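You operate a simulated robot arm through the tools that you are given. There is no shell and no other tool.

The job below is to be done with a simulated robot arm. You get a single attempt, and the scene is never put back.

TASK
Put things in order on the top of the grey bench. At the end: the green gauge block stands where the yellow sensor stood; the blue sensor stands where the white cloth pad stood; the yellow sensor stands where the blue sensor stood; the white cloth pad is on the brown long carton; the black stopper stands where the green gauge block stood; whatever was shut is shut again. Leave all else as you found it, and nothing knocked over.

The check looks at the end state, three seconds after you hand in, the way a careful person would. Anything else that was tipped, shoved, dropped, spilled or broken makes it a failure. Lids that push on must go on centred and level and be pressed home; caps that screw on are set level and turned clockwise until they are tight. Flat cloth is picked up by pressing the open fingertips on it (5 to 10 N) and closing them slowly along it; thin cloth reads only 2 to 8 mm in the jaws.

THE ROBOT
A 7-joint arm with a two-finger parallel gripper, fixed in place. Base frame: the origin is at the foot of the arm, x ahead of it, y to its left, z up; the work surface is at about z = 0. Readings come in m, degrees, newtons and seconds.
With the tool pointing down near the work surface it reaches from about 0.24 to 0.62 m from the base axis. Its first joint turns from -66.0 to 66.0 degrees. Payload 2.6 kg.
The TCP is the grasp point between the finger pads, 0.03 m short of the fingertips. In the tool frame z runs along the fingers and y along their closing line. The gripper opens to 0.094 m. The fingers are 0.028 m wide and 0.01 m thick; the gripper's body (0.05 by 0.096 m) begins 0.055 m behind the TCP.
Orientation is told as [roll, pitch, yaw] about the base's x, y, z axes, in that order, counted from this pose: with the fingers straight down and closing along the base's y, the tool's x points along the base's -x, its y along +y and its z along -z.

THE INTERFACE
- The arm moves only by the tool arm_command. Its argument "steps" is a list of rows, each a list of 7 numbers: the shift along the tool's x, y, z in units of 25 mm (1.0 is 25 mm), then the turn, a rotation vector about the tool's x, y, z in units of 4 degrees (1.0 is 4 degrees), then the opening in per cent of the stroke, from 0 (shut) to 100 (fully open). In form: [[tx, ty, tz, rx, ry, rz, hand], ...]. A call has 1 to 20 rows; each row shifts and turns the commanded pose from where the row before left it, along the tool's axes as they then stand. A call with a number of a shift or a turn outside -1 to 1 is refused whole. A row lasts 0.2 s, in which the tool goes at most 0.05 m and 8.6 degrees; a call with a longer step from one row to the next is refused whole, and so is a gripper value outside its range. A pose out of reach is approached as far as the arm can. The call stops where the force on the tool passes 40 N (or 10 N more than at its start, if that is more) or the arm is blocked; 0.2 s more then pass. The fingers move at their own pace (about 0.072 m/s each) and stop on an object; they squeeze with about 34 N. The grip force told is the motor's: it shows also when the fingers shut on nothing. Time passes only in rows, and 0.2 s behind the last, so rows that do not move let the fingers close. It gives the time, the measured TCP pose, the force on the tool (base axes), the opening and the grip force at its end, in the units of the frame above (readings bear some noise), with the torque about the TCP (base axes, N m) and any sound that the robot's microphone picked up, and new pictures: "show" is both (left out), scene, wrist or none.
- Cameras (640 x 400 px; columns grow to the right, rows downward): "scene" is fixed at [0.0391, 0.4416, 0.5555]; the picture's right is [-0.69, -0.72, 0.00], its down [-0.47, 0.45, -0.76] and it looks along [0.54, -0.52, -0.65] (base axes); focal length 300 px, centre (320, 200). "wrist" rides on the gripper at [0.076, 0.014, -0.102] in the tool frame; the picture's right is [-0.18, 0.98, 0.00], its down [-0.75, -0.14, -0.64] and it looks along [-0.63, -0.12, 0.77] (tool axes); focal length 243 px, centre (320, 200). There is no depth. A picture from a camera that has moved, and an enlarged one, comes with that camera's place and axes in the base frame and with its lens.
- enlarge(camera, box): a new picture of the part [left, top, right, bottom] of that camera's present view, enlarged. The clock stands still meanwhile.
- job_done(): hands the job in; it is judged then, once.

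Places have to be worked out from the pictures, the camera data and where the tool is seen. Open the gripper and draw the arm clear of the work before you hand the job in, unless the task says otherwise.

The tools are called after ">>>" as name(argument=value, ...) on one line, values as JSON. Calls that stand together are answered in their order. arm_command: Moves the arm, as the interface text tells. Its arguments: {"type":"object","properties":{"steps":{"type":"array","items":{"type":"array","items":{"type":"number"}}},"show":{"type":"string","enum":["both","scene","wrist","none"]}},"required":["steps"]} The other tools are called the same way: enlarge (camera, box) takes an enlarged picture of a part of a camera's view; job_done () hands the job in.

At the start:

```text
t: 0.0
eef_pos: [0.4372, -0.1238, 0.275]
orientation: [0.0, -0.1, 0.1]
ft_force: [0.3, 0.1, -0.8]
torque: [0.01, -0.04, -0.01]
width: 0.0938
gripper_force: 0.0
```

scene: 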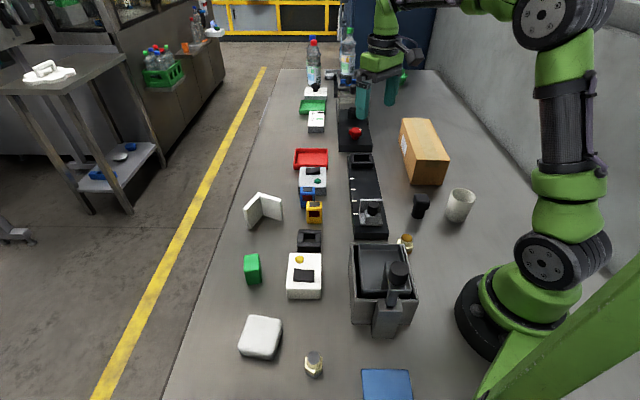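
wrist: 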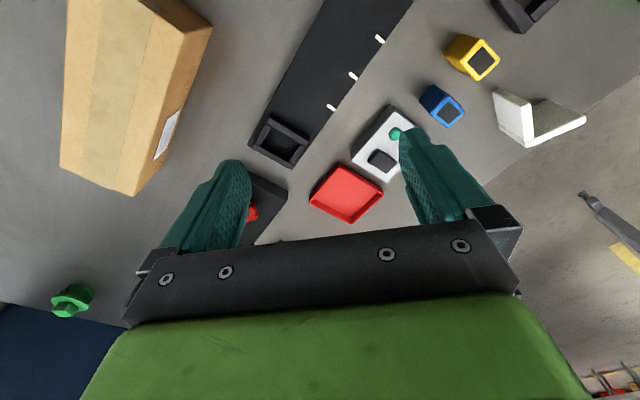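

I begin by looking closely at the scene to identify each object; nothing moves yet.

>>> enlarge(camera="scene", box=[220, 140, 480, 300])

>>> enlarge(camera="scene", box=[200, 230, 460, 400])

>>> enlarge(camera="scene", box=[260, 60, 460, 190])

>>> enlarge(camera="wrist", box=[230, 0, 640, 240])

```text
2.46 times, centred on (350, 220) of scene
camera zoom: at [0.0391, 0.4416, 0.5555], right [-0.69, -0.72, 0.0], down [-0.47, 0.45, -0.76], along [0.54, -0.52, -0.65], focal length 738 px, centre (246, 151)
```

zoom: 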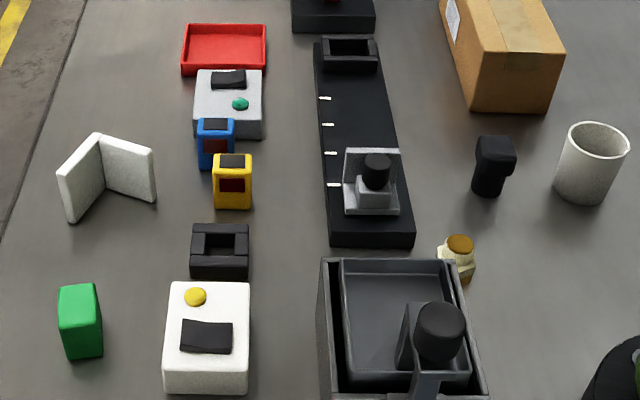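

```text
2.35 times, centred on (330, 315) of scene
camera zoom: at [0.0391, 0.4416, 0.5555], right [-0.69, -0.72, 0.0], down [-0.47, 0.45, -0.76], along [0.54, -0.52, -0.65], focal length 705 px, centre (296, -71)
```

zoom: 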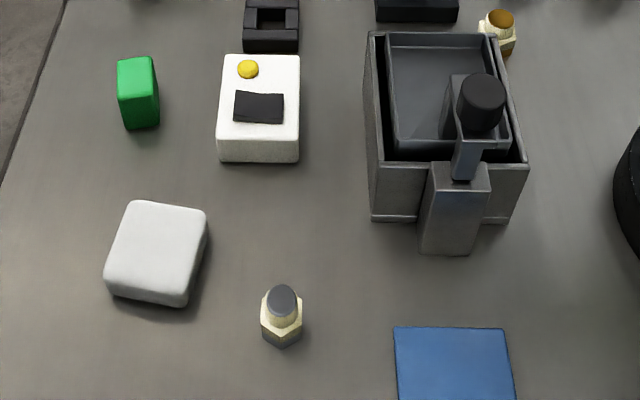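

```text
3.08 times, centred on (360, 125) of scene
camera zoom: at [0.0391, 0.4416, 0.5555], right [-0.69, -0.72, 0.0], down [-0.47, 0.45, -0.76], along [0.54, -0.52, -0.65], focal length 922 px, centre (197, 431)
```

zoom: 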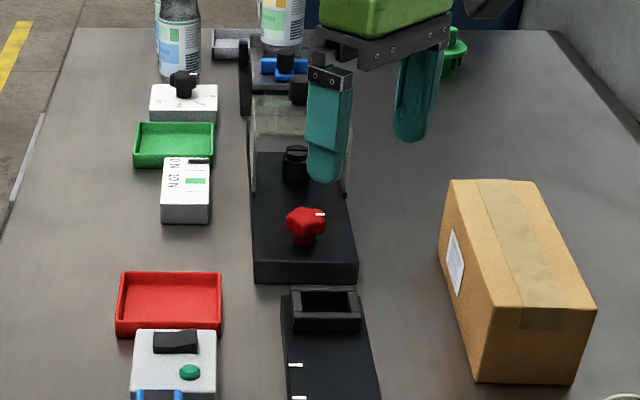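

```text
1.56 times, centred on (435, 120) of wrist
camera zoom: at [0.3621, -0.11, 0.3783], right [0.18, 0.98, 0.0], down [0.75, -0.14, 0.64], along [0.63, -0.12, -0.77], focal length 379 px, centre (140, 325)
```

zoom: 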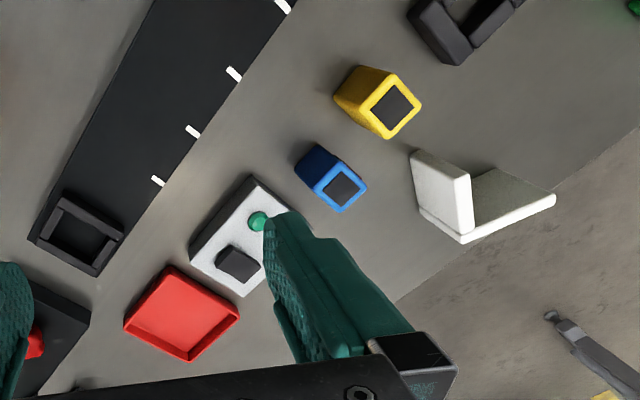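

I zoom in tightly on the sensors, the green block, the stopper, the pads and the carton to measure edges.

>>> enlarge(camera="scene", box=[280, 160, 344, 200])

>>> enlarge(camera="scene", box=[286, 192, 350, 232])

>>> enlarge(camera="scene", box=[224, 246, 288, 286])

>>> enlarge(camera="scene", box=[390, 184, 454, 224])

>>> enlarge(camera="scene", box=[220, 310, 300, 360])

>>> enlarge(camera="scene", box=[376, 110, 472, 170])

>>> enlarge(camera="scene", box=[330, 230, 442, 300])

>>> enlarge(camera="scene", box=[330, 270, 442, 340])

```text
10.00 times, centred on (312, 180) of scene
camera zoom: at [0.0391, 0.4416, 0.5555], right [-0.69, -0.72, 0.0], down [-0.47, 0.45, -0.76], along [0.54, -0.52, -0.65], focal length 2997 px, centre (400, 400)
```

zoom: 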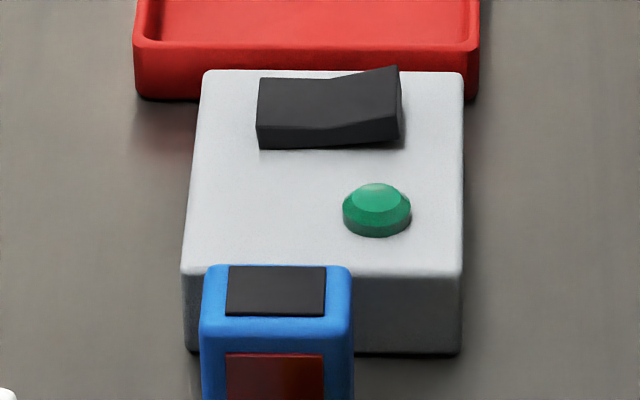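

```text
10.00 times, centred on (318, 212) of scene
camera zoom: at [0.0391, 0.4416, 0.5555], right [-0.69, -0.72, 0.0], down [-0.47, 0.45, -0.76], along [0.54, -0.52, -0.65], focal length 2997 px, centre (340, 80)
```

zoom: 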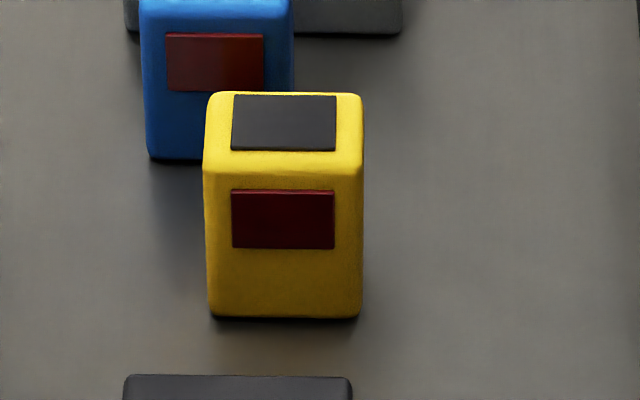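

```text
10.00 times, centred on (256, 266) of scene
camera zoom: at [0.0391, 0.4416, 0.5555], right [-0.69, -0.72, 0.0], down [-0.47, 0.45, -0.76], along [0.54, -0.52, -0.65], focal length 2997 px, centre (960, -460)
```

zoom: 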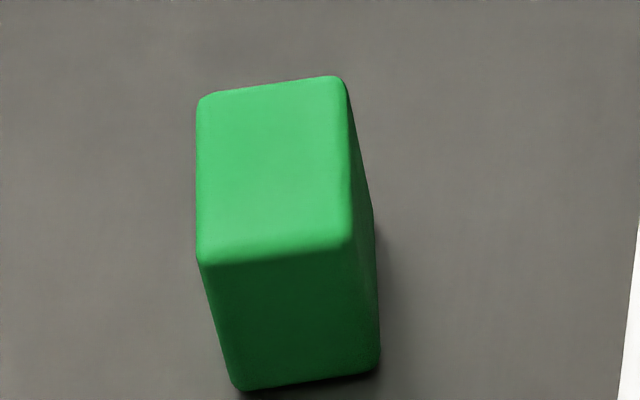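

```text
10.00 times, centred on (422, 204) of scene
camera zoom: at [0.0391, 0.4416, 0.5555], right [-0.69, -0.72, 0.0], down [-0.47, 0.45, -0.76], along [0.54, -0.52, -0.65], focal length 2997 px, centre (-700, 160)
```

zoom: 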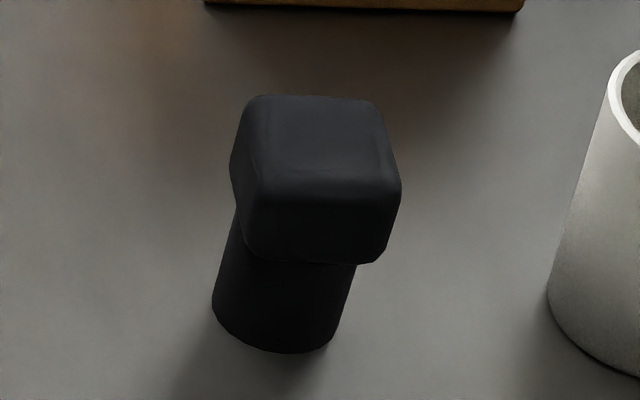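

```text
8.00 times, centred on (260, 335) of scene
camera zoom: at [0.0391, 0.4416, 0.5555], right [-0.69, -0.72, 0.0], down [-0.47, 0.45, -0.76], along [0.54, -0.52, -0.65], focal length 2397 px, centre (800, -880)
```

zoom: 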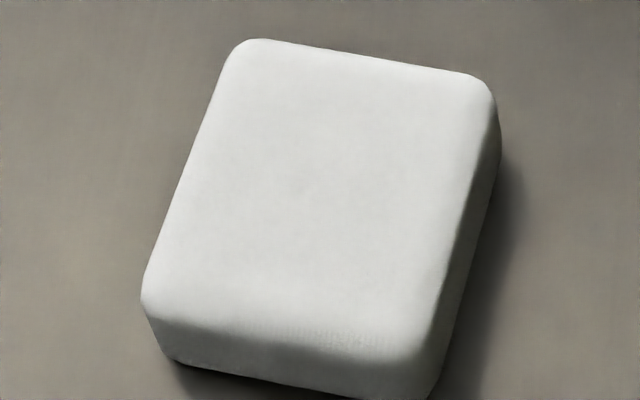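

```text
6.67 times, centred on (424, 140) of scene
camera zoom: at [0.0391, 0.4416, 0.5555], right [-0.69, -0.72, 0.0], down [-0.47, 0.45, -0.76], along [0.54, -0.52, -0.65], focal length 1998 px, centre (-373, 600)
```

zoom: 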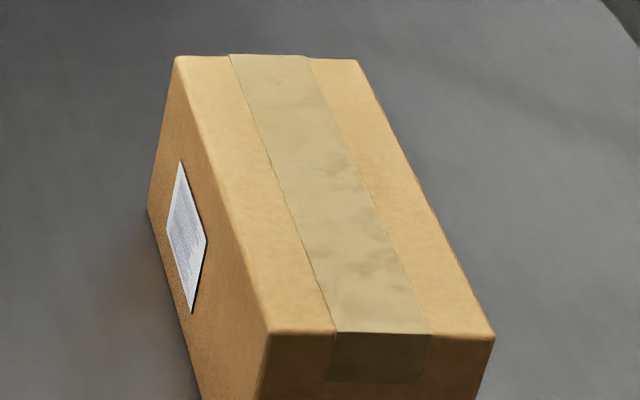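

```text
5.71 times, centred on (386, 265) of scene
camera zoom: at [0.0391, 0.4416, 0.5555], right [-0.69, -0.72, 0.0], down [-0.47, 0.45, -0.76], along [0.54, -0.52, -0.65], focal length 1712 px, centre (-57, -171)
```

zoom: 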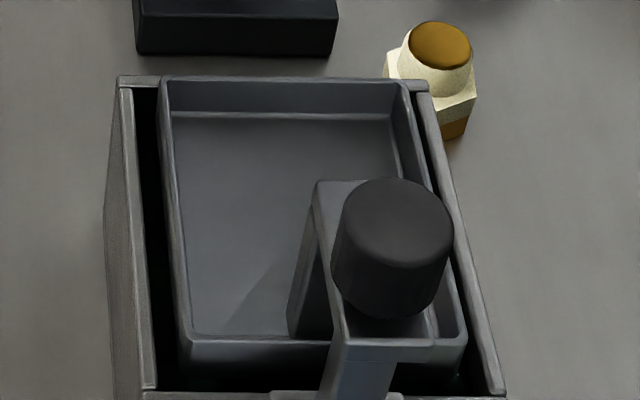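

```text
5.71 times, centred on (386, 305) of scene
camera zoom: at [0.0391, 0.4416, 0.5555], right [-0.69, -0.72, 0.0], down [-0.47, 0.45, -0.76], along [0.54, -0.52, -0.65], focal length 1712 px, centre (-57, -400)
```

zoom: 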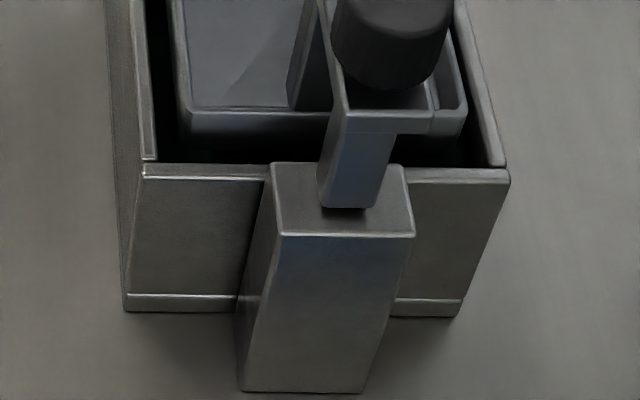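

From the scene views I estimate (base frame): white pad ≈(0.288, 0.347), about 6 cm square and 3 cm thick; blue sensor ≈(0.510, 0.035); yellow ≈(0.454, 0.063); green block ≈(0.419, 0.277); stopper ≈(0.275, −0.146); carton centre ≈(0.418, −0.370), top ≈0.09. I start with the pad: move over it at the present height.

>>> arm_command(steps=[[0.298, 0.942, 0, 0, 0, 0, 100], [0.298, 0.942, 0, 0, 0, 0, 100], [0.298, 0.942, 0, 0, 0, 0, 100], [0.298, 0.942, 0, 0, 0, 0, 100], [0.298, 0.942, 0, 0, 0, 0, 100], [0.298, 0.942, 0, 0, 0, 0, 100], [0.298, 0.942, 0, 0, 0, 0, 100], [0.298, 0.942, 0, 0, 0, 0, 100], [0.298, 0.942, 0, 0, 0, 0, 100], [0.298, 0.942, 0, 0, 0, 0, 100], [0.298, 0.942, 0, 0, 0, 0, 100], [0.298, 0.942, 0, 0, 0, 0, 100], [0.298, 0.942, 0, 0, 0, 0, 100], [0.298, 0.942, 0, 0, 0, 0, 100], [0.298, 0.942, 0, 0, 0, 0, 100], [0.298, 0.942, 0, 0, 0, 0, 100], [0.298, 0.942, 0, 0, 0, 0, 100], [0.298, 0.942, 0, 0, 0, 0, 100], [0.298, 0.942, 0, 0, 0, 0, 100], [0.298, 0.942, 0, 0, 0, 0, 100]], show="both")

```text
t: 4.2
eef_pos: [0.2885, 0.3435, 0.2764]
orientation: [0.0, 0.0, 0.0]
ft_force: [0.1, 0.6, 0.5]
torque: [0.03, 0.02, -0.03]
width: 0.094
gripper_force: 0.0
camera wrist: at [0.2134, 0.3593, 0.3801], right [0.18, 0.98, 0.0], down [0.75, -0.14, 0.64], along [0.63, -0.12, -0.77], focal length 243 px, centre (320, 200)
```

scene: 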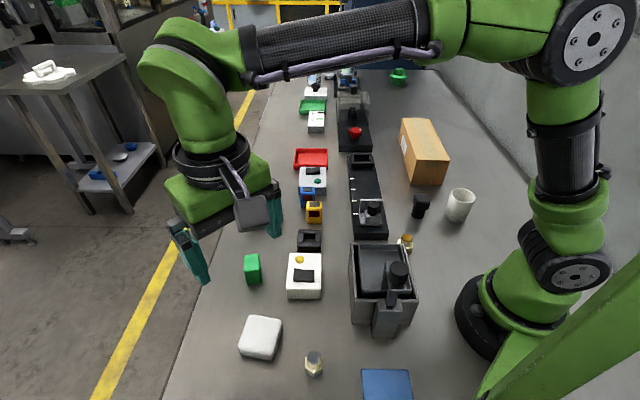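
wrist: 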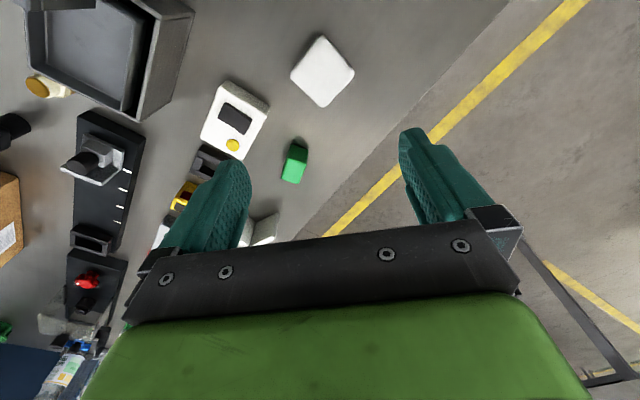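

The pad appears exactly where predicted under the tool. I turn the yaw by +36.4° to line up with its sides and come down to about 0.15 m.

>>> arm_command(steps=[[0, 0, 0, 0, 0, -0.91, 100], [0, 0, 0, 0, 0, -0.91, 100], [0, 0, 0, 0, 0, -0.91, 100], [0, 0, 0, 0, 0, -0.91, 100], [0, 0, 0, 0, 0, -0.91, 100], [0, 0, 0, 0, 0, -0.91, 100], [0, 0, 0, 0, 0, -0.91, 100], [0, 0, 0, 0, 0, -0.91, 100], [0, 0, 0, 0, 0, -0.91, 100], [0, 0, 0, 0, 0, -0.91, 100], [0, 0, 1, 0, 0, 0, 100], [0, 0, 1, 0, 0, 0, 100], [0, 0, 1, 0, 0, 0, 100], [0, 0, 1, 0, 0, 0, 100], [0, 0, 1, 0, 0, 0, 100], [0, 0, 0, 0, 0, 0, 100]], show="both")

```text
t: 7.6
eef_pos: [0.2876, 0.3454, 0.1482]
orientation: [0.0, 0.0, 36.4]
ft_force: [-0.8, 0.2, 0.9]
torque: [0.02, 0.02, -0.02]
width: 0.094
gripper_force: 0.0
camera wrist: at [0.219, 0.3112, 0.2523], right [-0.44, 0.9, 0.0], down [0.69, 0.33, 0.64], along [0.58, 0.28, -0.77], focal length 243 px, centre (320, 200)
```

scene: 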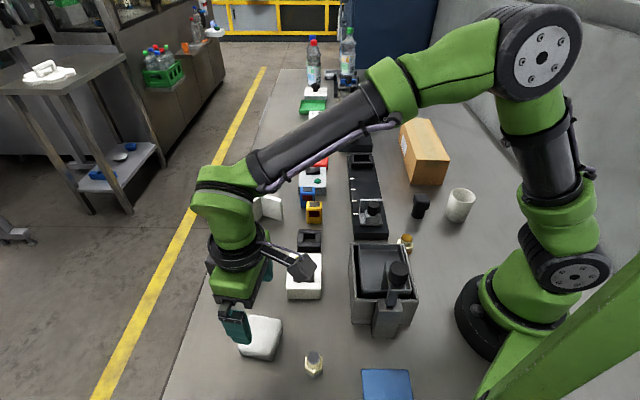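
wrist: 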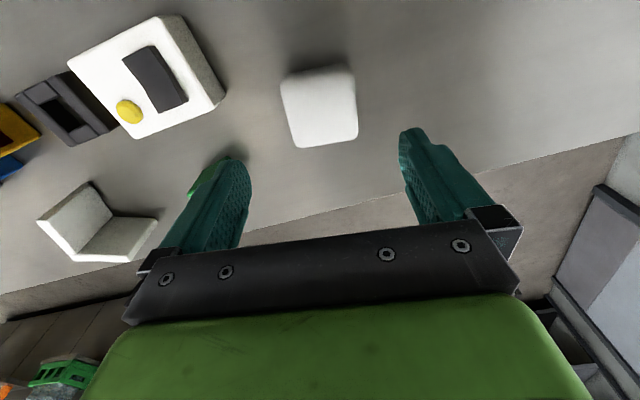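

The pad's centre sits at the predicted pixel (≈321,107) and the jaws are aligned within about 2°. I descend so the fingertips flank the pad just above the bench (TCP z≈0.036).

>>> arm_command(steps=[[0, 0, 1, 0, 0, 0, 100], [0, 0, 1, 0, 0, 0, 100], [0, 0, 1, 0, 0, 0, 100], [0, 0, 0.8, 0, 0, 0, 100], [0, 0, 0.4, 0, 0, 0, 100], [0, 0, 0.28, 0, 0, 0, 100], [0, 0, 0, 0, 0, 0, 100]], show="both")

```text
t: 9.2
eef_pos: [0.2898, 0.345, 0.0374]
orientation: [-0.1, 0.1, 36.4]
ft_force: [0.3, 1.4, 0.3]
torque: [-0.01, 0.0, 0.01]
width: 0.0941
gripper_force: 0.1
camera wrist: at [0.2196, 0.3118, 0.141], right [-0.43, 0.9, 0.0], down [0.69, 0.33, 0.64], along [0.58, 0.28, -0.77], focal length 243 px, centre (320, 200)
```

scene: 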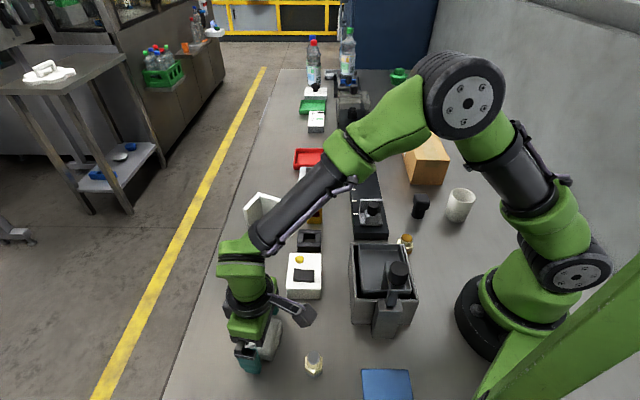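
wrist: 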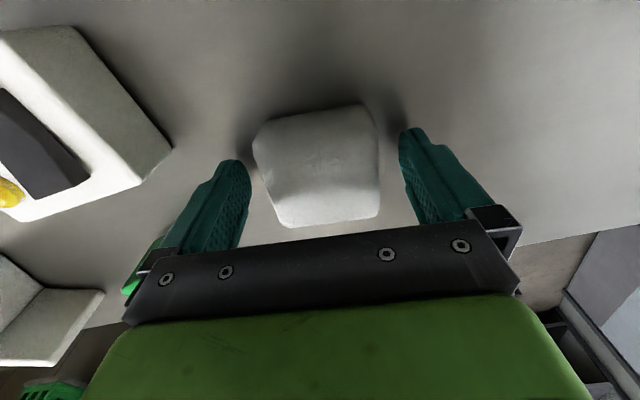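

The fingers straddle the pad with clearance on both sides. I close the jaws now and read the width.

>>> arm_command(steps=[[0, 0, 0, 0, 0, 0, 70], [0, 0, 0, 0, 0, 0, 55], [0, 0, 0, 0, 0, 0, 45], [0, 0, 0, 0, 0, 0, 45]], show="wrist")

```text
t: 10.2
eef_pos: [0.289, 0.3451, 0.039]
orientation: [0.0, -0.2, 36.4]
ft_force: [0.9, 0.5, 14.5]
torque: [-0.1, 0.07, -0.02]
width: 0.0638
gripper_force: 33.7
camera wrist: at [0.2199, 0.3122, 0.142], right [-0.44, 0.9, 0.0], down [0.69, 0.33, 0.64], along [0.58, 0.28, -0.76], focal length 243 px, centre (320, 200)
```

wrist: 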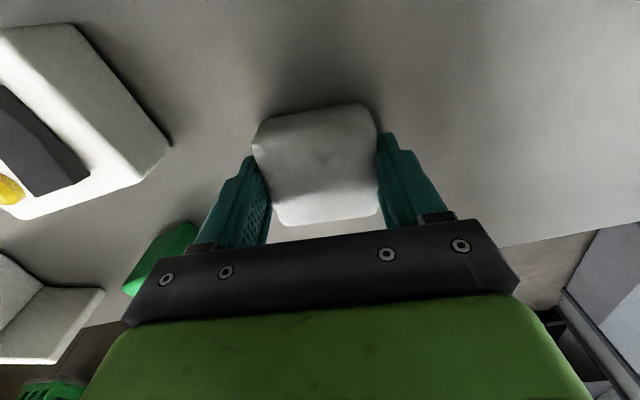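

The jaws stopped on the pad at 64 mm with 34 N, a firm hold. I lift straight up to about 0.25 m and check that it comes along.

>>> arm_command(steps=[[0, 0, -0.4, 0, 0, 0, 45], [0, 0, -0.8, 0, 0, 0, 45], [0, 0, -1, 0, 0, 0, 45], [0, 0, -1, 0, 0, 0, 45], [0, 0, -1, 0, 0, 0, 45], [0, 0, -1, 0, 0, 0, 45], [0, 0, -1, 0, 0, 0, 45], [0, 0, -1, 0, 0, 0, 45], [0, 0, -1, 0, 0, 0, 45], [0, 0, 0, 0, 0, 0, 45]], show="both")

```text
t: 12.4
eef_pos: [0.2901, 0.3446, 0.2424]
orientation: [0.0, 0.0, 36.4]
ft_force: [0.6, 0.3, 0.9]
torque: [-0.01, -0.03, 0.0]
width: 0.0424
gripper_force: 0.1
camera wrist: at [0.2208, 0.3116, 0.3469], right [-0.44, 0.9, 0.0], down [0.69, 0.33, 0.64], along [0.58, 0.28, -0.77], focal length 243 px, centre (320, 200)
```

scene: 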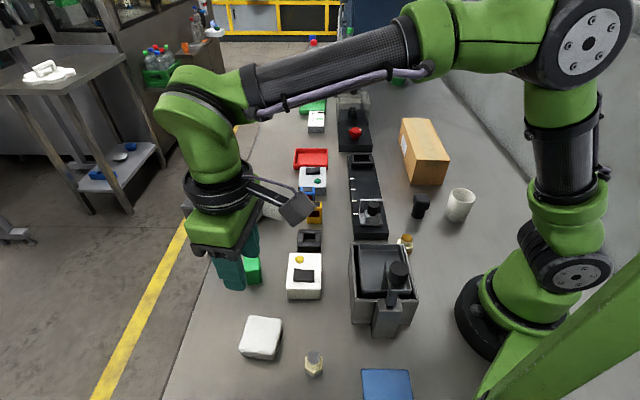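
wrist: 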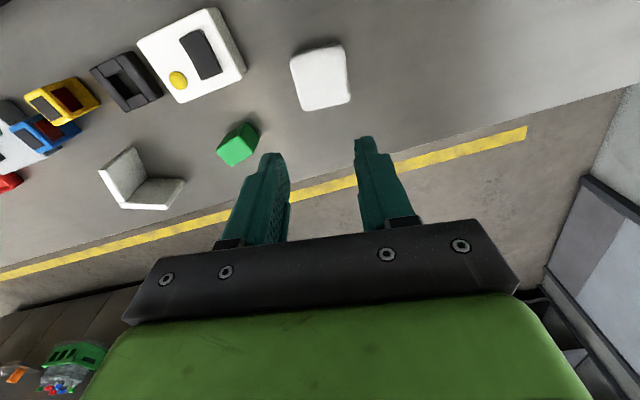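

The jaws closed past the pad while lifting: it slipped out (contact was too high on its rounded edge; tips were 8 mm above the bench). I check whether the pad shifted and re-examine its edge profile.

>>> enlarge(camera="scene", box=[220, 310, 300, 360])

>>> enlarge(camera="wrist", box=[272, 30, 368, 130])

>>> enlarge(camera="scene", box=[180, 210, 276, 300])

```text
8.00 times, centred on (260, 335) of scene
camera zoom: at [0.0391, 0.4416, 0.5555], right [-0.69, -0.72, 0.0], down [-0.47, 0.45, -0.76], along [0.54, -0.52, -0.65], focal length 2397 px, centre (800, -880)
```

zoom: 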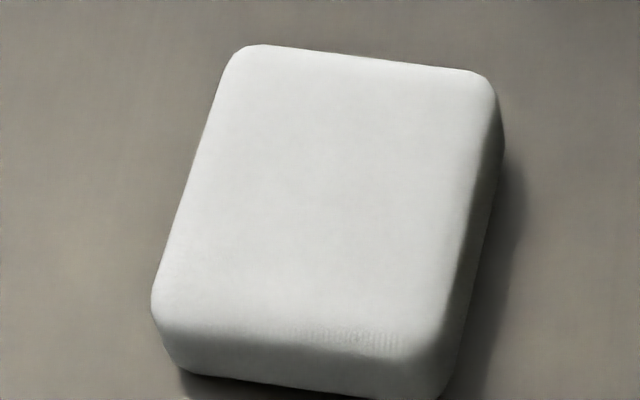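

```text
4.00 times, centred on (320, 80) of wrist
camera zoom: at [0.2208, 0.3116, 0.3469], right [-0.44, 0.9, 0.0], down [0.69, 0.33, 0.64], along [0.58, 0.28, -0.77], focal length 970 px, centre (320, 680)
```

zoom: 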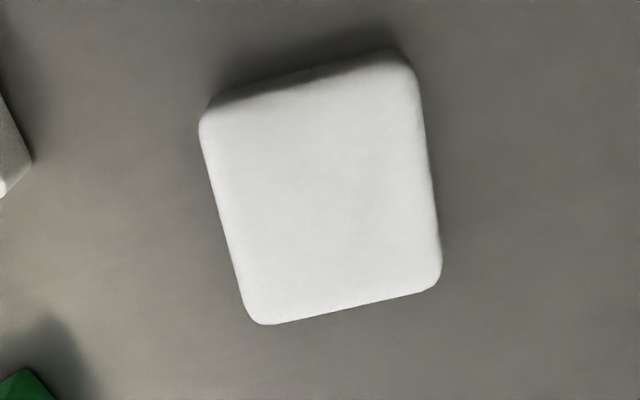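

```text
4.44 times, centred on (228, 255) of scene
camera zoom: at [0.0391, 0.4416, 0.5555], right [-0.69, -0.72, 0.0], down [-0.47, 0.45, -0.76], along [0.54, -0.52, -0.65], focal length 1332 px, centre (729, -44)
```

zoom: 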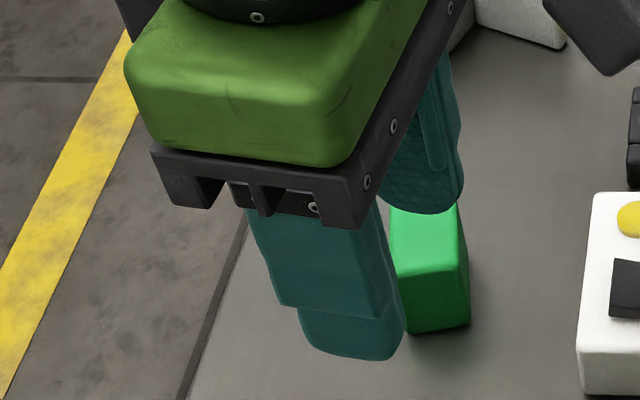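

The pad barely moved (≈1–2 mm, yaw ≈38°). I go down again, this time to TCP z≈0.032 so the fingertips reach its vertical side right above the bench, then close.

>>> arm_command(steps=[[-0.12, 0.05, 0, 0, 0, -0.4, 100], [0, 0, 1, 0, 0, 0, 100], [0, 0, 1, 0, 0, 0, 100], [0, 0, 1, 0, 0, 0, 100], [0, 0, 1, 0, 0, 0, 100], [0, 0, 1, 0, 0, 0, 100], [0, 0, 1, 0, 0, 0, 100], [0, 0, 1, 0, 0, 0, 100], [0, 0, 0.6, 0, 0, 0, 100], [0, 0, 0.4, 0, 0, 0, 100], [0, 0, 0.3, 0, 0, 0, 100], [0, 0, 0.12, 0, 0, 0, 100], [0, 0, 0, 0, 0, 0, 100]], show="wrist")

>>> arm_command(steps=[[0, 0, 0, 0, 0, 0, 80], [0, 0, 0, 0, 0, 0, 70], [0, 0, 0, 0, 0, 0, 60], [0, 0, 0, 0, 0, 0, 45], [0, 0, 0, 0, 0, 0, 45]], show="wrist")

```text
t: 15.2
eef_pos: [0.2892, 0.3471, 0.0324]
orientation: [0.0, 0.0, 38.0]
ft_force: [-0.8, -0.8, 0.0]
torque: [0.0, 0.0, 0.0]
width: 0.0941
gripper_force: 0.0
camera wrist: at [0.2226, 0.3125, 0.1356], right [-0.46, 0.89, 0.0], down [0.68, 0.35, 0.64], along [0.57, 0.3, -0.77], focal length 243 px, centre (320, 200)
```

wrist: 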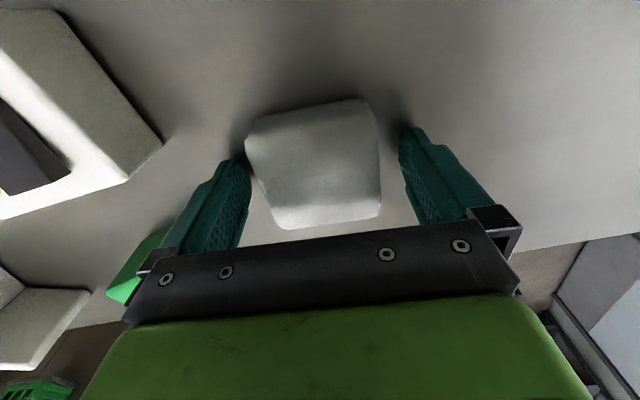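

```text
t: 16.4
eef_pos: [0.2896, 0.3474, 0.0322]
orientation: [0.1, 0.0, 37.9]
ft_force: [0.1, 0.0, -1.4]
torque: [-0.01, -0.02, 0.01]
width: 0.0684
gripper_force: 33.7
camera wrist: at [0.2226, 0.3125, 0.1357], right [-0.46, 0.89, 0.0], down [0.68, 0.35, 0.64], along [0.57, 0.3, -0.77], focal length 243 px, centre (320, 200)
```

wrist: 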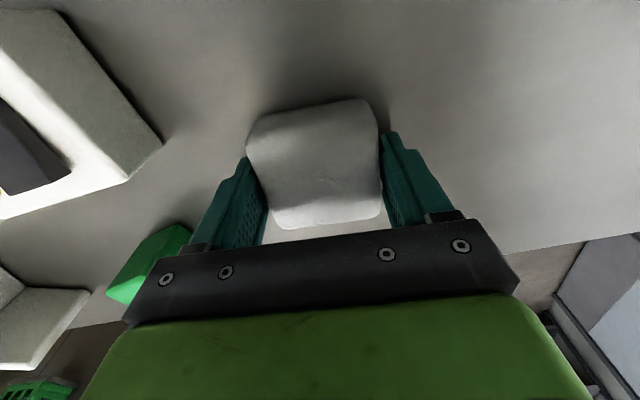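

This time the jaws hold at 68 mm with no vertical reaction, so the grip is on the flank. I lift slowly and check the width stays.

>>> arm_command(steps=[[0, 0, 0, 0, 0, 0, 45], [0, 0, -0.2, 0, 0, 0, 45], [0, 0, -0.3, 0, 0, 0, 45], [0, 0, -0.4, 0, 0, 0, 45], [0, 0, -0.5, 0, 0, 0, 45], [0, 0, -0.6, 0, 0, 0, 45], [0, 0, 0, 0, 0, 0, 45]], show="both")

```text
t: 18.0
eef_pos: [0.2899, 0.3478, 0.0833]
orientation: [0.0, -0.1, 38.1]
ft_force: [-0.4, -0.6, -0.2]
torque: [0.03, -0.01, -0.02]
width: 0.0685
gripper_force: 33.4
camera wrist: at [0.2226, 0.3133, 0.187], right [-0.46, 0.89, 0.0], down [0.68, 0.35, 0.64], along [0.57, 0.3, -0.77], focal length 243 px, centre (320, 200)
```

scene: 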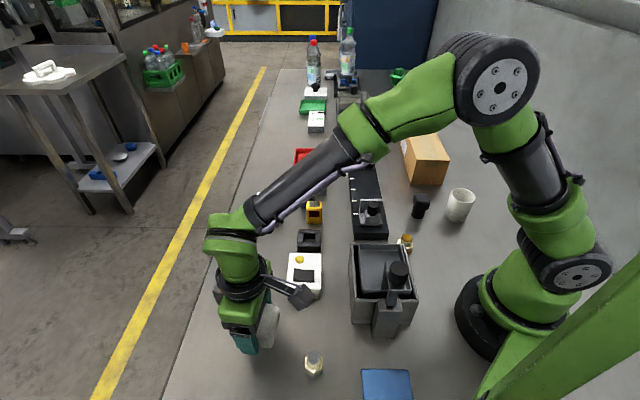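
wrist: 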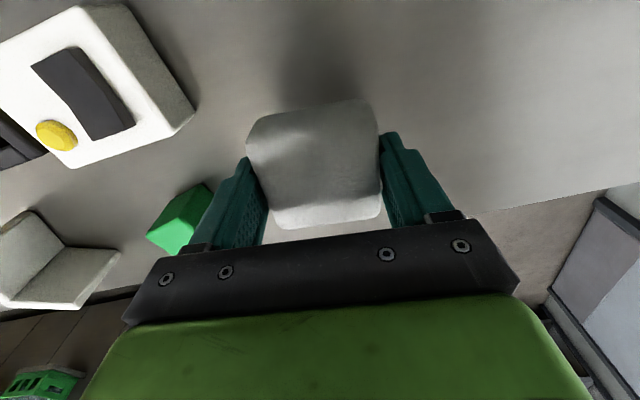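

The pad is held securely (68.5 mm). I raise to about 0.26 m while turning the yaw back to 0, then begin travelling toward the carton on the far right.

>>> arm_command(steps=[[0, 0, -1, 0, 0, 0.95, 45], [0, 0, -1, 0, 0, 0.95, 45], [0, 0, -1, 0, 0, 0.95, 45], [0, 0, -1, 0, 0, 0.95, 45], [0, 0, -1, 0, 0, 0.95, 45], [0, 0, -1, 0, 0, 0.95, 45], [0, 0, -1, 0, 0, 0.95, 45], [0, 0, 0, 0, 0, 0.95, 45], [0, 0, 0, 0, 0, 0.95, 45], [0, 0, 0, 0, 0, 0.95, 45], [-0.1307, -0.9664, 0, 0, 0, 0, 45], [-0.1307, -0.9664, 0, 0, 0, 0, 45], [-0.1307, -0.9664, 0, 0, 0, 0, 45], [-0.1307, -0.9664, 0, 0, 0, 0, 45], [-0.1307, -0.9664, 0, 0, 0, 0, 45], [-0.1307, -0.9664, 0, 0, 0, 0, 45], [-0.1307, -0.9664, 0, 0, 0, 0, 45], [-0.1307, -0.9664, 0, 0, 0, 0, 45]], show="scene")

>>> arm_command(steps=[[-0.1307, -0.9664, 0, 0, 0, 0, 45], [-0.1307, -0.9664, 0, 0, 0, 0, 45], [-0.1307, -0.9664, 0, 0, 0, 0, 45], [-0.1307, -0.9664, 0, 0, 0, 0, 45], [-0.1307, -0.9664, 0, 0, 0, 0, 45], [-0.1307, -0.9664, 0, 0, 0, 0, 45], [-0.1307, -0.9664, 0, 0, 0, 0, 45], [-0.1307, -0.9664, 0, 0, 0, 0, 45], [-0.1307, -0.9664, 0, 0, 0, 0, 45], [-0.1307, -0.9664, 0, 0, 0, 0, 45], [-0.1307, -0.9664, 0, 0, 0, 0, 45], [-0.1307, -0.9664, 0, 0, 0, 0, 45], [-0.1307, -0.9664, 0, 0, 0, 0, 45], [-0.1307, -0.9664, 0, 0, 0, 0, 45], [-0.1307, -0.9664, 0, 0, 0, 0, 45], [-0.1307, -0.9664, 0, 0, 0, 0, 45], [-0.1307, -0.9664, 0, 0, 0, 0, 45], [-0.1307, -0.9664, 0, 0, 0, 0, 45], [-0.1307, -0.9664, 0, 0, 0, 0, 45], [-0.1307, -0.9664, 0, 0, 0, 0, 45]], show="both")

```text
t: 21.8
eef_pos: [0.3189, 0.1536, 0.2563]
orientation: [0.0, 0.0, 0.1]
ft_force: [-0.7, -0.4, -0.3]
torque: [0.0, 0.0, 0.02]
width: 0.0684
gripper_force: 34.1
```

scene: 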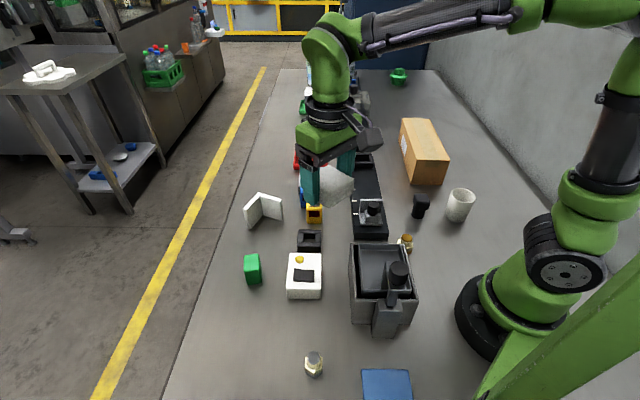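

```text
t: 26.0
eef_pos: [0.3833, -0.3306, 0.2571]
orientation: [0.0, 0.0, -0.1]
ft_force: [-0.2, 0.1, -0.5]
torque: [0.0, 0.03, -0.02]
width: 0.0682
gripper_force: 34.3
camera wrist: at [0.3081, -0.3157, 0.361], right [0.18, 0.98, 0.0], down [0.75, -0.14, 0.64], along [0.63, -0.12, -0.77], focal length 243 px, centre (320, 200)
```

scene: 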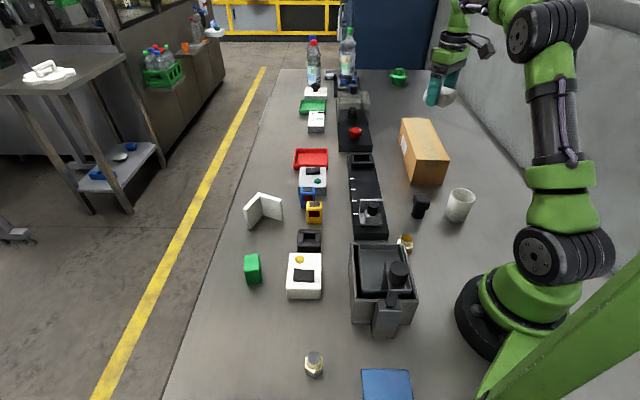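
wrist: 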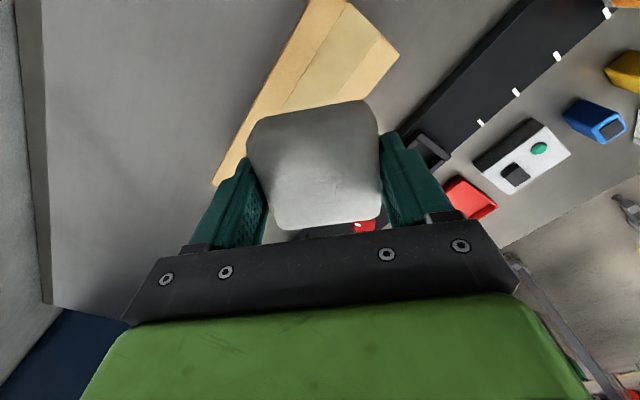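

The pad is still held and the carton lies right below. Cross-checking both cameras puts the carton top at ≈0.087 m with its near-left top corner at ≈(0.365, −0.250). I turn the yaw to −47° to line up with the carton, then look.

>>> arm_command(steps=[[0.07, -0.2, 0, 0, 0, 0.979, 45], [0, 0, 0, 0, 0, 0.979, 45], [0, 0, 0, 0, 0, 0.979, 45], [0, 0, 0, 0, 0, 0.979, 45], [0, 0, 0, 0, 0, 0.979, 45], [0, 0, 0, 0, 0, 0.979, 45], [0, 0, 0, 0, 0, 0.979, 45], [0, 0, 0, 0, 0, 0.979, 45], [0, 0, 0, 0, 0, 0.979, 45], [0, 0, 0, 0, 0, 0.979, 45], [0, 0, 0, 0, 0, 0.979, 45], [0, 0, 0, 0, 0, 0.979, 45], [0, 0, 0.8, 0, 0, 0, 45], [0, 0, 0.8, 0, 0, 0, 45], [0, 0, 0.8, 0, 0, 0, 45], [0, 0, 0, 0, 0, 0, 45]], show="both")

```text
t: 29.4
eef_pos: [0.3804, -0.3344, 0.1972]
orientation: [0.0, 0.0, -47.0]
ft_force: [-0.1, 0.1, -0.3]
torque: [0.0, 0.01, -0.02]
width: 0.0684
gripper_force: 34.0
camera wrist: at [0.341, -0.2686, 0.3011], right [0.84, 0.54, 0.0], down [0.41, -0.65, 0.64], along [0.34, -0.54, -0.77], focal length 243 px, centre (320, 200)
```

scene: 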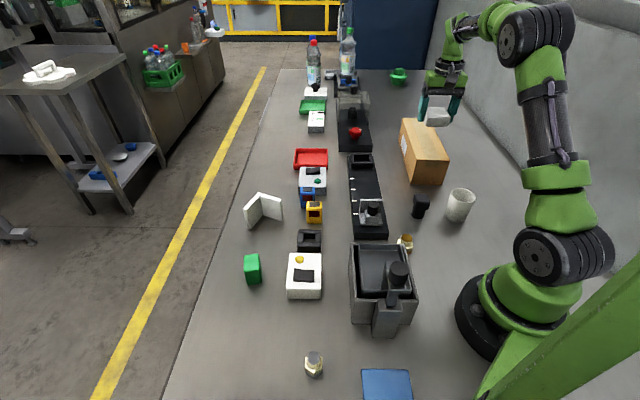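
wrist: 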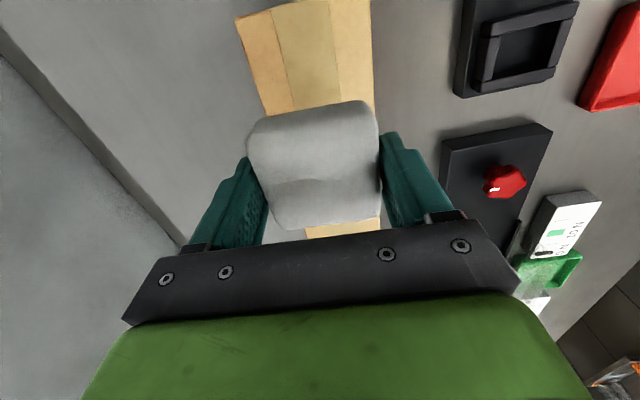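

The carton is centred beneath the pad and parallel. I descend to just above the carton's top (TCP ≈0.122) and then check force.

>>> arm_command(steps=[[0, 0, 0.8, 0, 0, 0, 45], [0, 0, 0.8, 0, 0, 0, 45], [0, 0, 0.7, 0, 0, 0, 45], [0, 0, 0.4, 0, 0, 0, 45], [0, 0, 0.2, 0, 0, 0, 45], [0, 0, 0.1, 0, 0, 0, 45], [0, 0, 0, 0, 0, 0, 45]], show="both")

```text
t: 31.0
eef_pos: [0.3811, -0.3352, 0.121]
orientation: [0.1, 0.0, -46.9]
ft_force: [-0.2, -0.5, 0.3]
torque: [0.02, 0.01, -0.01]
width: 0.0683
gripper_force: 34.0
camera wrist: at [0.3406, -0.2693, 0.226], right [0.84, 0.54, 0.0], down [0.41, -0.65, 0.64], along [0.34, -0.54, -0.77], focal length 243 px, centre (320, 200)
```

scene: 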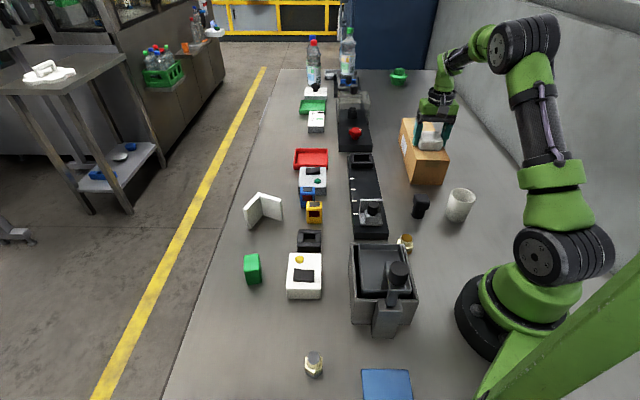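
wrist: 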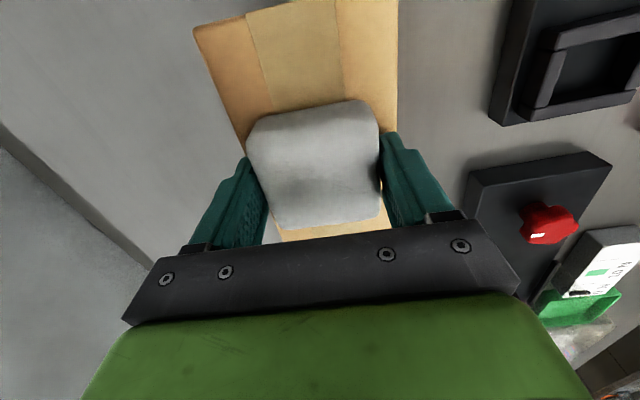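

No contact force yet at z≈0.121. I zoom in on the gap between pad and carton.

>>> enlarge(camera="scene", box=[396, 90, 476, 190])

>>> arm_command(steps=[[0, 0, 0.06, 0, 0, 0, 45], [0, 0, 0.06, 0, 0, 0, 45], [0, 0, 0, 0, 0, 0, 45]], show="none")

```text
4.00 times, centred on (436, 140) of scene
camera zoom: at [0.0391, 0.4416, 0.5556], right [-0.69, -0.72, 0.0], down [-0.47, 0.45, -0.76], along [0.54, -0.52, -0.65], focal length 1199 px, centre (-144, 440)
```

zoom: 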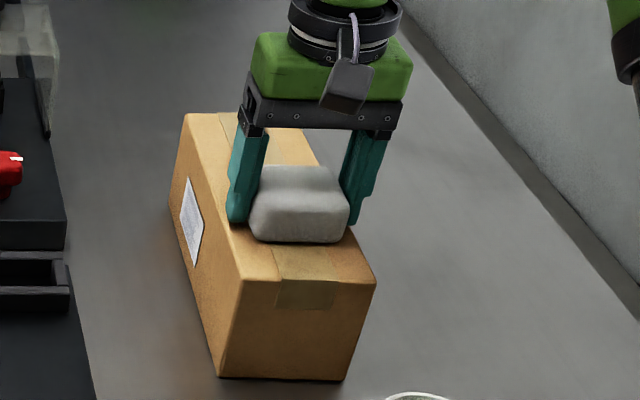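

```text
t: 31.8
eef_pos: [0.3816, -0.3364, 0.1207]
orientation: [0.1, -0.2, -47.1]
ft_force: [-3.7, 3.1, 21.3]
torque: [0.19, 0.16, -0.06]
width: 0.0682
gripper_force: 34.1
```

The pad is resting on the carton (21 N contact). I ease back 1.5 mm, open the jaws and let it settle.

>>> arm_command(steps=[[0, 0, -0.06, 0, 0, 0, 45], [0, 0, 0, 0, 0, 0, 60], [0, 0, 0, 0, 0, 0, 75], [0, 0, 0, 0, 0, 0, 90], [0, 0, 0, 0, 0, 0, 95]], show="both")

```text
t: 33.0
eef_pos: [0.3818, -0.3355, 0.1192]
orientation: [0.0, 0.1, -47.1]
ft_force: [-2.2, -2.0, 5.8]
torque: [0.04, -0.17, -0.05]
width: 0.0879
gripper_force: 0.0
camera wrist: at [0.3406, -0.2694, 0.2236], right [0.84, 0.53, 0.0], down [0.41, -0.65, 0.64], along [0.34, -0.54, -0.77], focal length 243 px, centre (320, 200)
```

scene: 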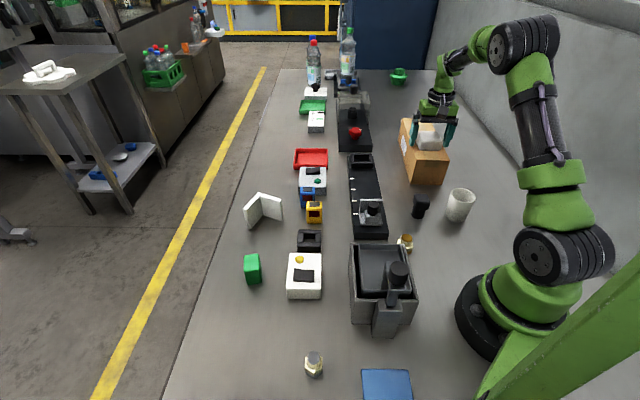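
wrist: 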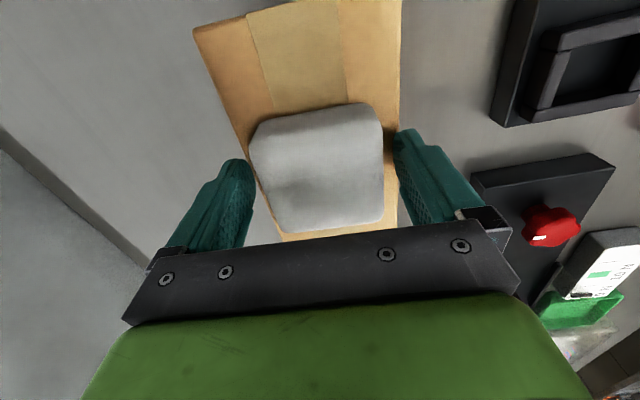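

The pad is lying on the carton. I lift straight up clear of it and check the result.

>>> arm_command(steps=[[0, 0, -0.2, 0, 0, 0, 95], [0, 0, -0.5, 0, 0, 0, 95], [0, 0, -1, 0, 0, 0, 95], [0, 0, -1, 0, 0, 0, 95], [0, 0, -1, 0, 0, 0, 95], [0, 0, -1, 0, 0, 0, 95], [0, 0, -1, 0, 0, 0, 95], [0, 0, 0, 0, 0, 0, 95]], show="both")

>>> enlarge(camera="scene", box=[376, 100, 472, 190])

```text
t: 34.8
eef_pos: [0.3815, -0.3354, 0.2633]
orientation: [-0.1, 0.0, -47.0]
ft_force: [0.7, -0.6, 0.0]
torque: [-0.01, 0.01, 0.0]
width: 0.0895
gripper_force: 0.0
camera wrist: at [0.3411, -0.269, 0.3671], right [0.84, 0.54, 0.0], down [0.41, -0.65, 0.64], along [0.34, -0.54, -0.77], focal length 243 px, centre (320, 200)
```

scene: 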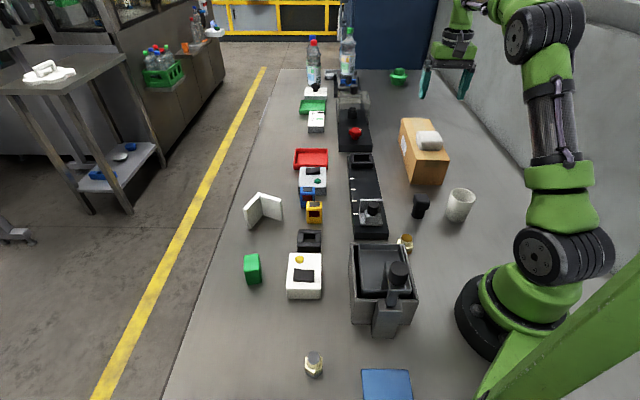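
wrist: 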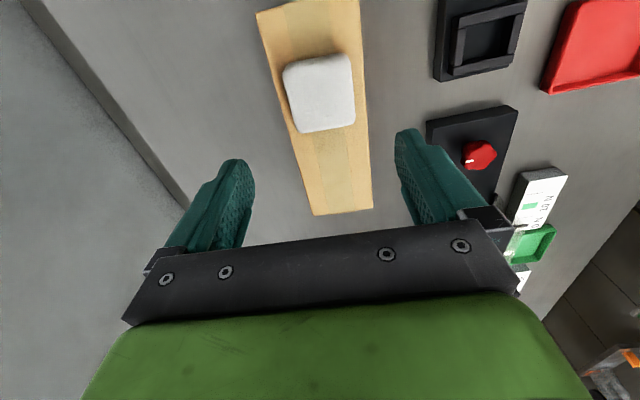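

```text
4.44 times, centred on (424, 145) of scene
camera zoom: at [0.0391, 0.4416, 0.5555], right [-0.69, -0.72, 0.0], down [-0.47, 0.45, -0.76], along [0.54, -0.52, -0.65], focal length 1332 px, centre (-142, 444)
```

zoom: 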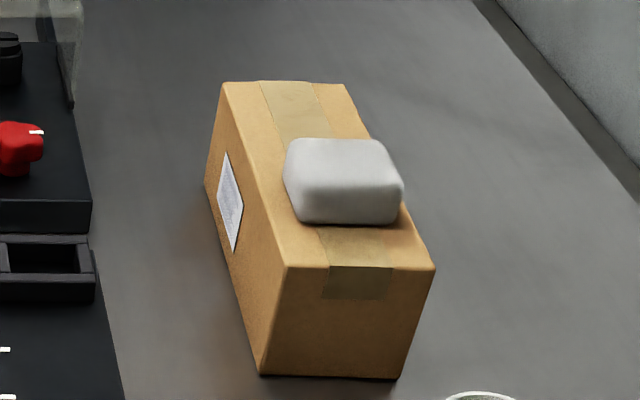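

The pad sits squarely on the carton and the carton hasn't moved. Next the blue sensor: I travel over ≈(0.5105, 0.0365) and turn to yaw −43.8° so the jaws close across its wide side.

>>> arm_command(steps=[[0.526, 0.994, 0, 0, 0, 0, 95], [0.526, 0.994, 0, 0, 0, 0, 95], [0.526, 0.994, 0, 0, 0, 0, 95], [0.526, 0.994, 0, 0, 0, 0, 95], [0.526, 0.994, 0, 0, 0, 0, 95], [0.526, 0.994, 0, 0, 0, 0, 95], [0.526, 0.994, 0, 0, 0, 0, 95], [0.526, 0.994, 0, 0, 0, 0, 95], [0.526, 0.994, 0, 0, 0, 0, 95], [0.526, 0.994, 0, 0, 0, 0, 95], [0.526, 0.994, 0, 0, 0, 0, 95], [0.526, 0.994, 0, 0, 0, 0, 95], [0.526, 0.994, 0, 0, 0, 0, 95], [0.526, 0.994, 0, 0, 0, 0, 95], [0, 0, 0, 0, 0, -0.8, 95], [0, 0, 1, 0, 0, 0, 95], [0, 0, 1, 0, 0, 0, 95], [0, 0, 1, 0, 0, 0, 95], [0, 0, 0, 0, 0, 0, 95]], show="both")

```text
t: 38.8
eef_pos: [0.5105, 0.0385, 0.1881]
orientation: [0.0, 0.0, -43.7]
ft_force: [0.6, 0.4, -0.1]
torque: [-0.04, -0.02, 0.01]
width: 0.089
gripper_force: 0.1
camera wrist: at [0.4664, 0.1018, 0.292], right [0.81, 0.58, 0.0], down [0.45, -0.62, 0.64], along [0.37, -0.52, -0.77], focal length 243 px, centre (320, 200)
```

scene: 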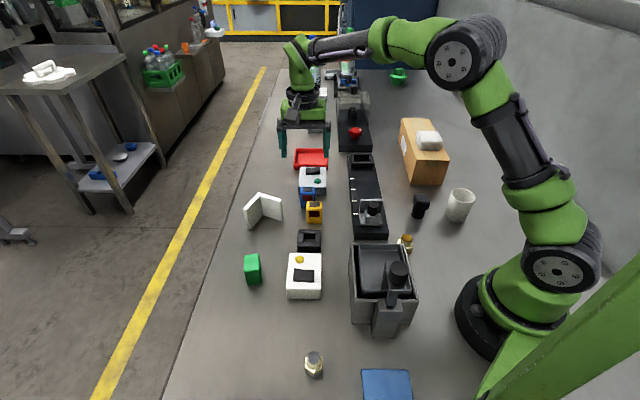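
wrist: 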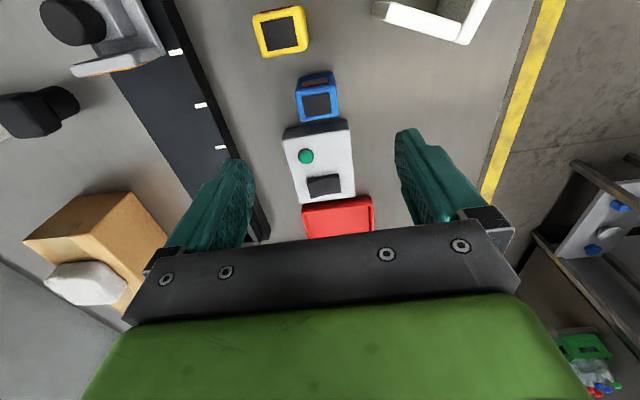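

>>> enlarge(camera="wrist", box=[272, 65, 368, 125])

>>> enlarge(camera="wrist", box=[230, 0, 326, 60])

```text
6.67 times, centred on (320, 95) of wrist
camera zoom: at [0.4664, 0.1018, 0.292], right [0.81, 0.58, 0.0], down [0.45, -0.62, 0.64], along [0.37, -0.52, -0.77], focal length 1618 px, centre (320, 900)
```

zoom: 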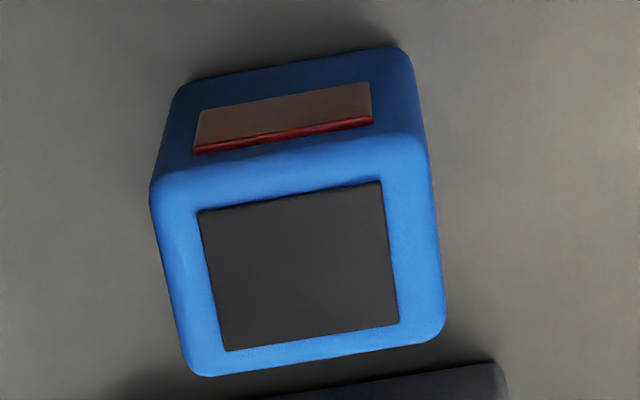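

```text
6.67 times, centred on (278, 30) of wrist
camera zoom: at [0.4664, 0.1018, 0.292], right [0.81, 0.58, 0.0], down [0.45, -0.62, 0.64], along [0.37, -0.52, -0.77], focal length 1618 px, centre (600, 1333)
```

zoom: 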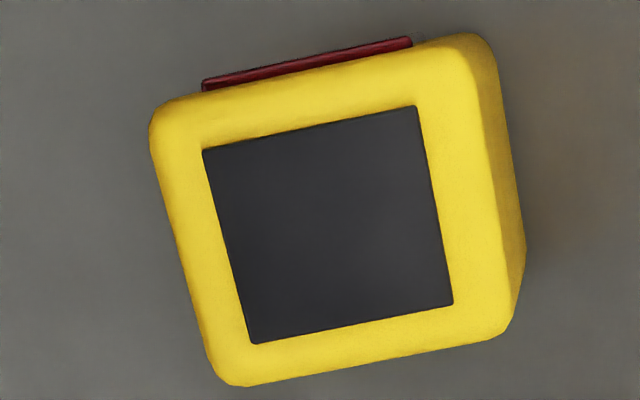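

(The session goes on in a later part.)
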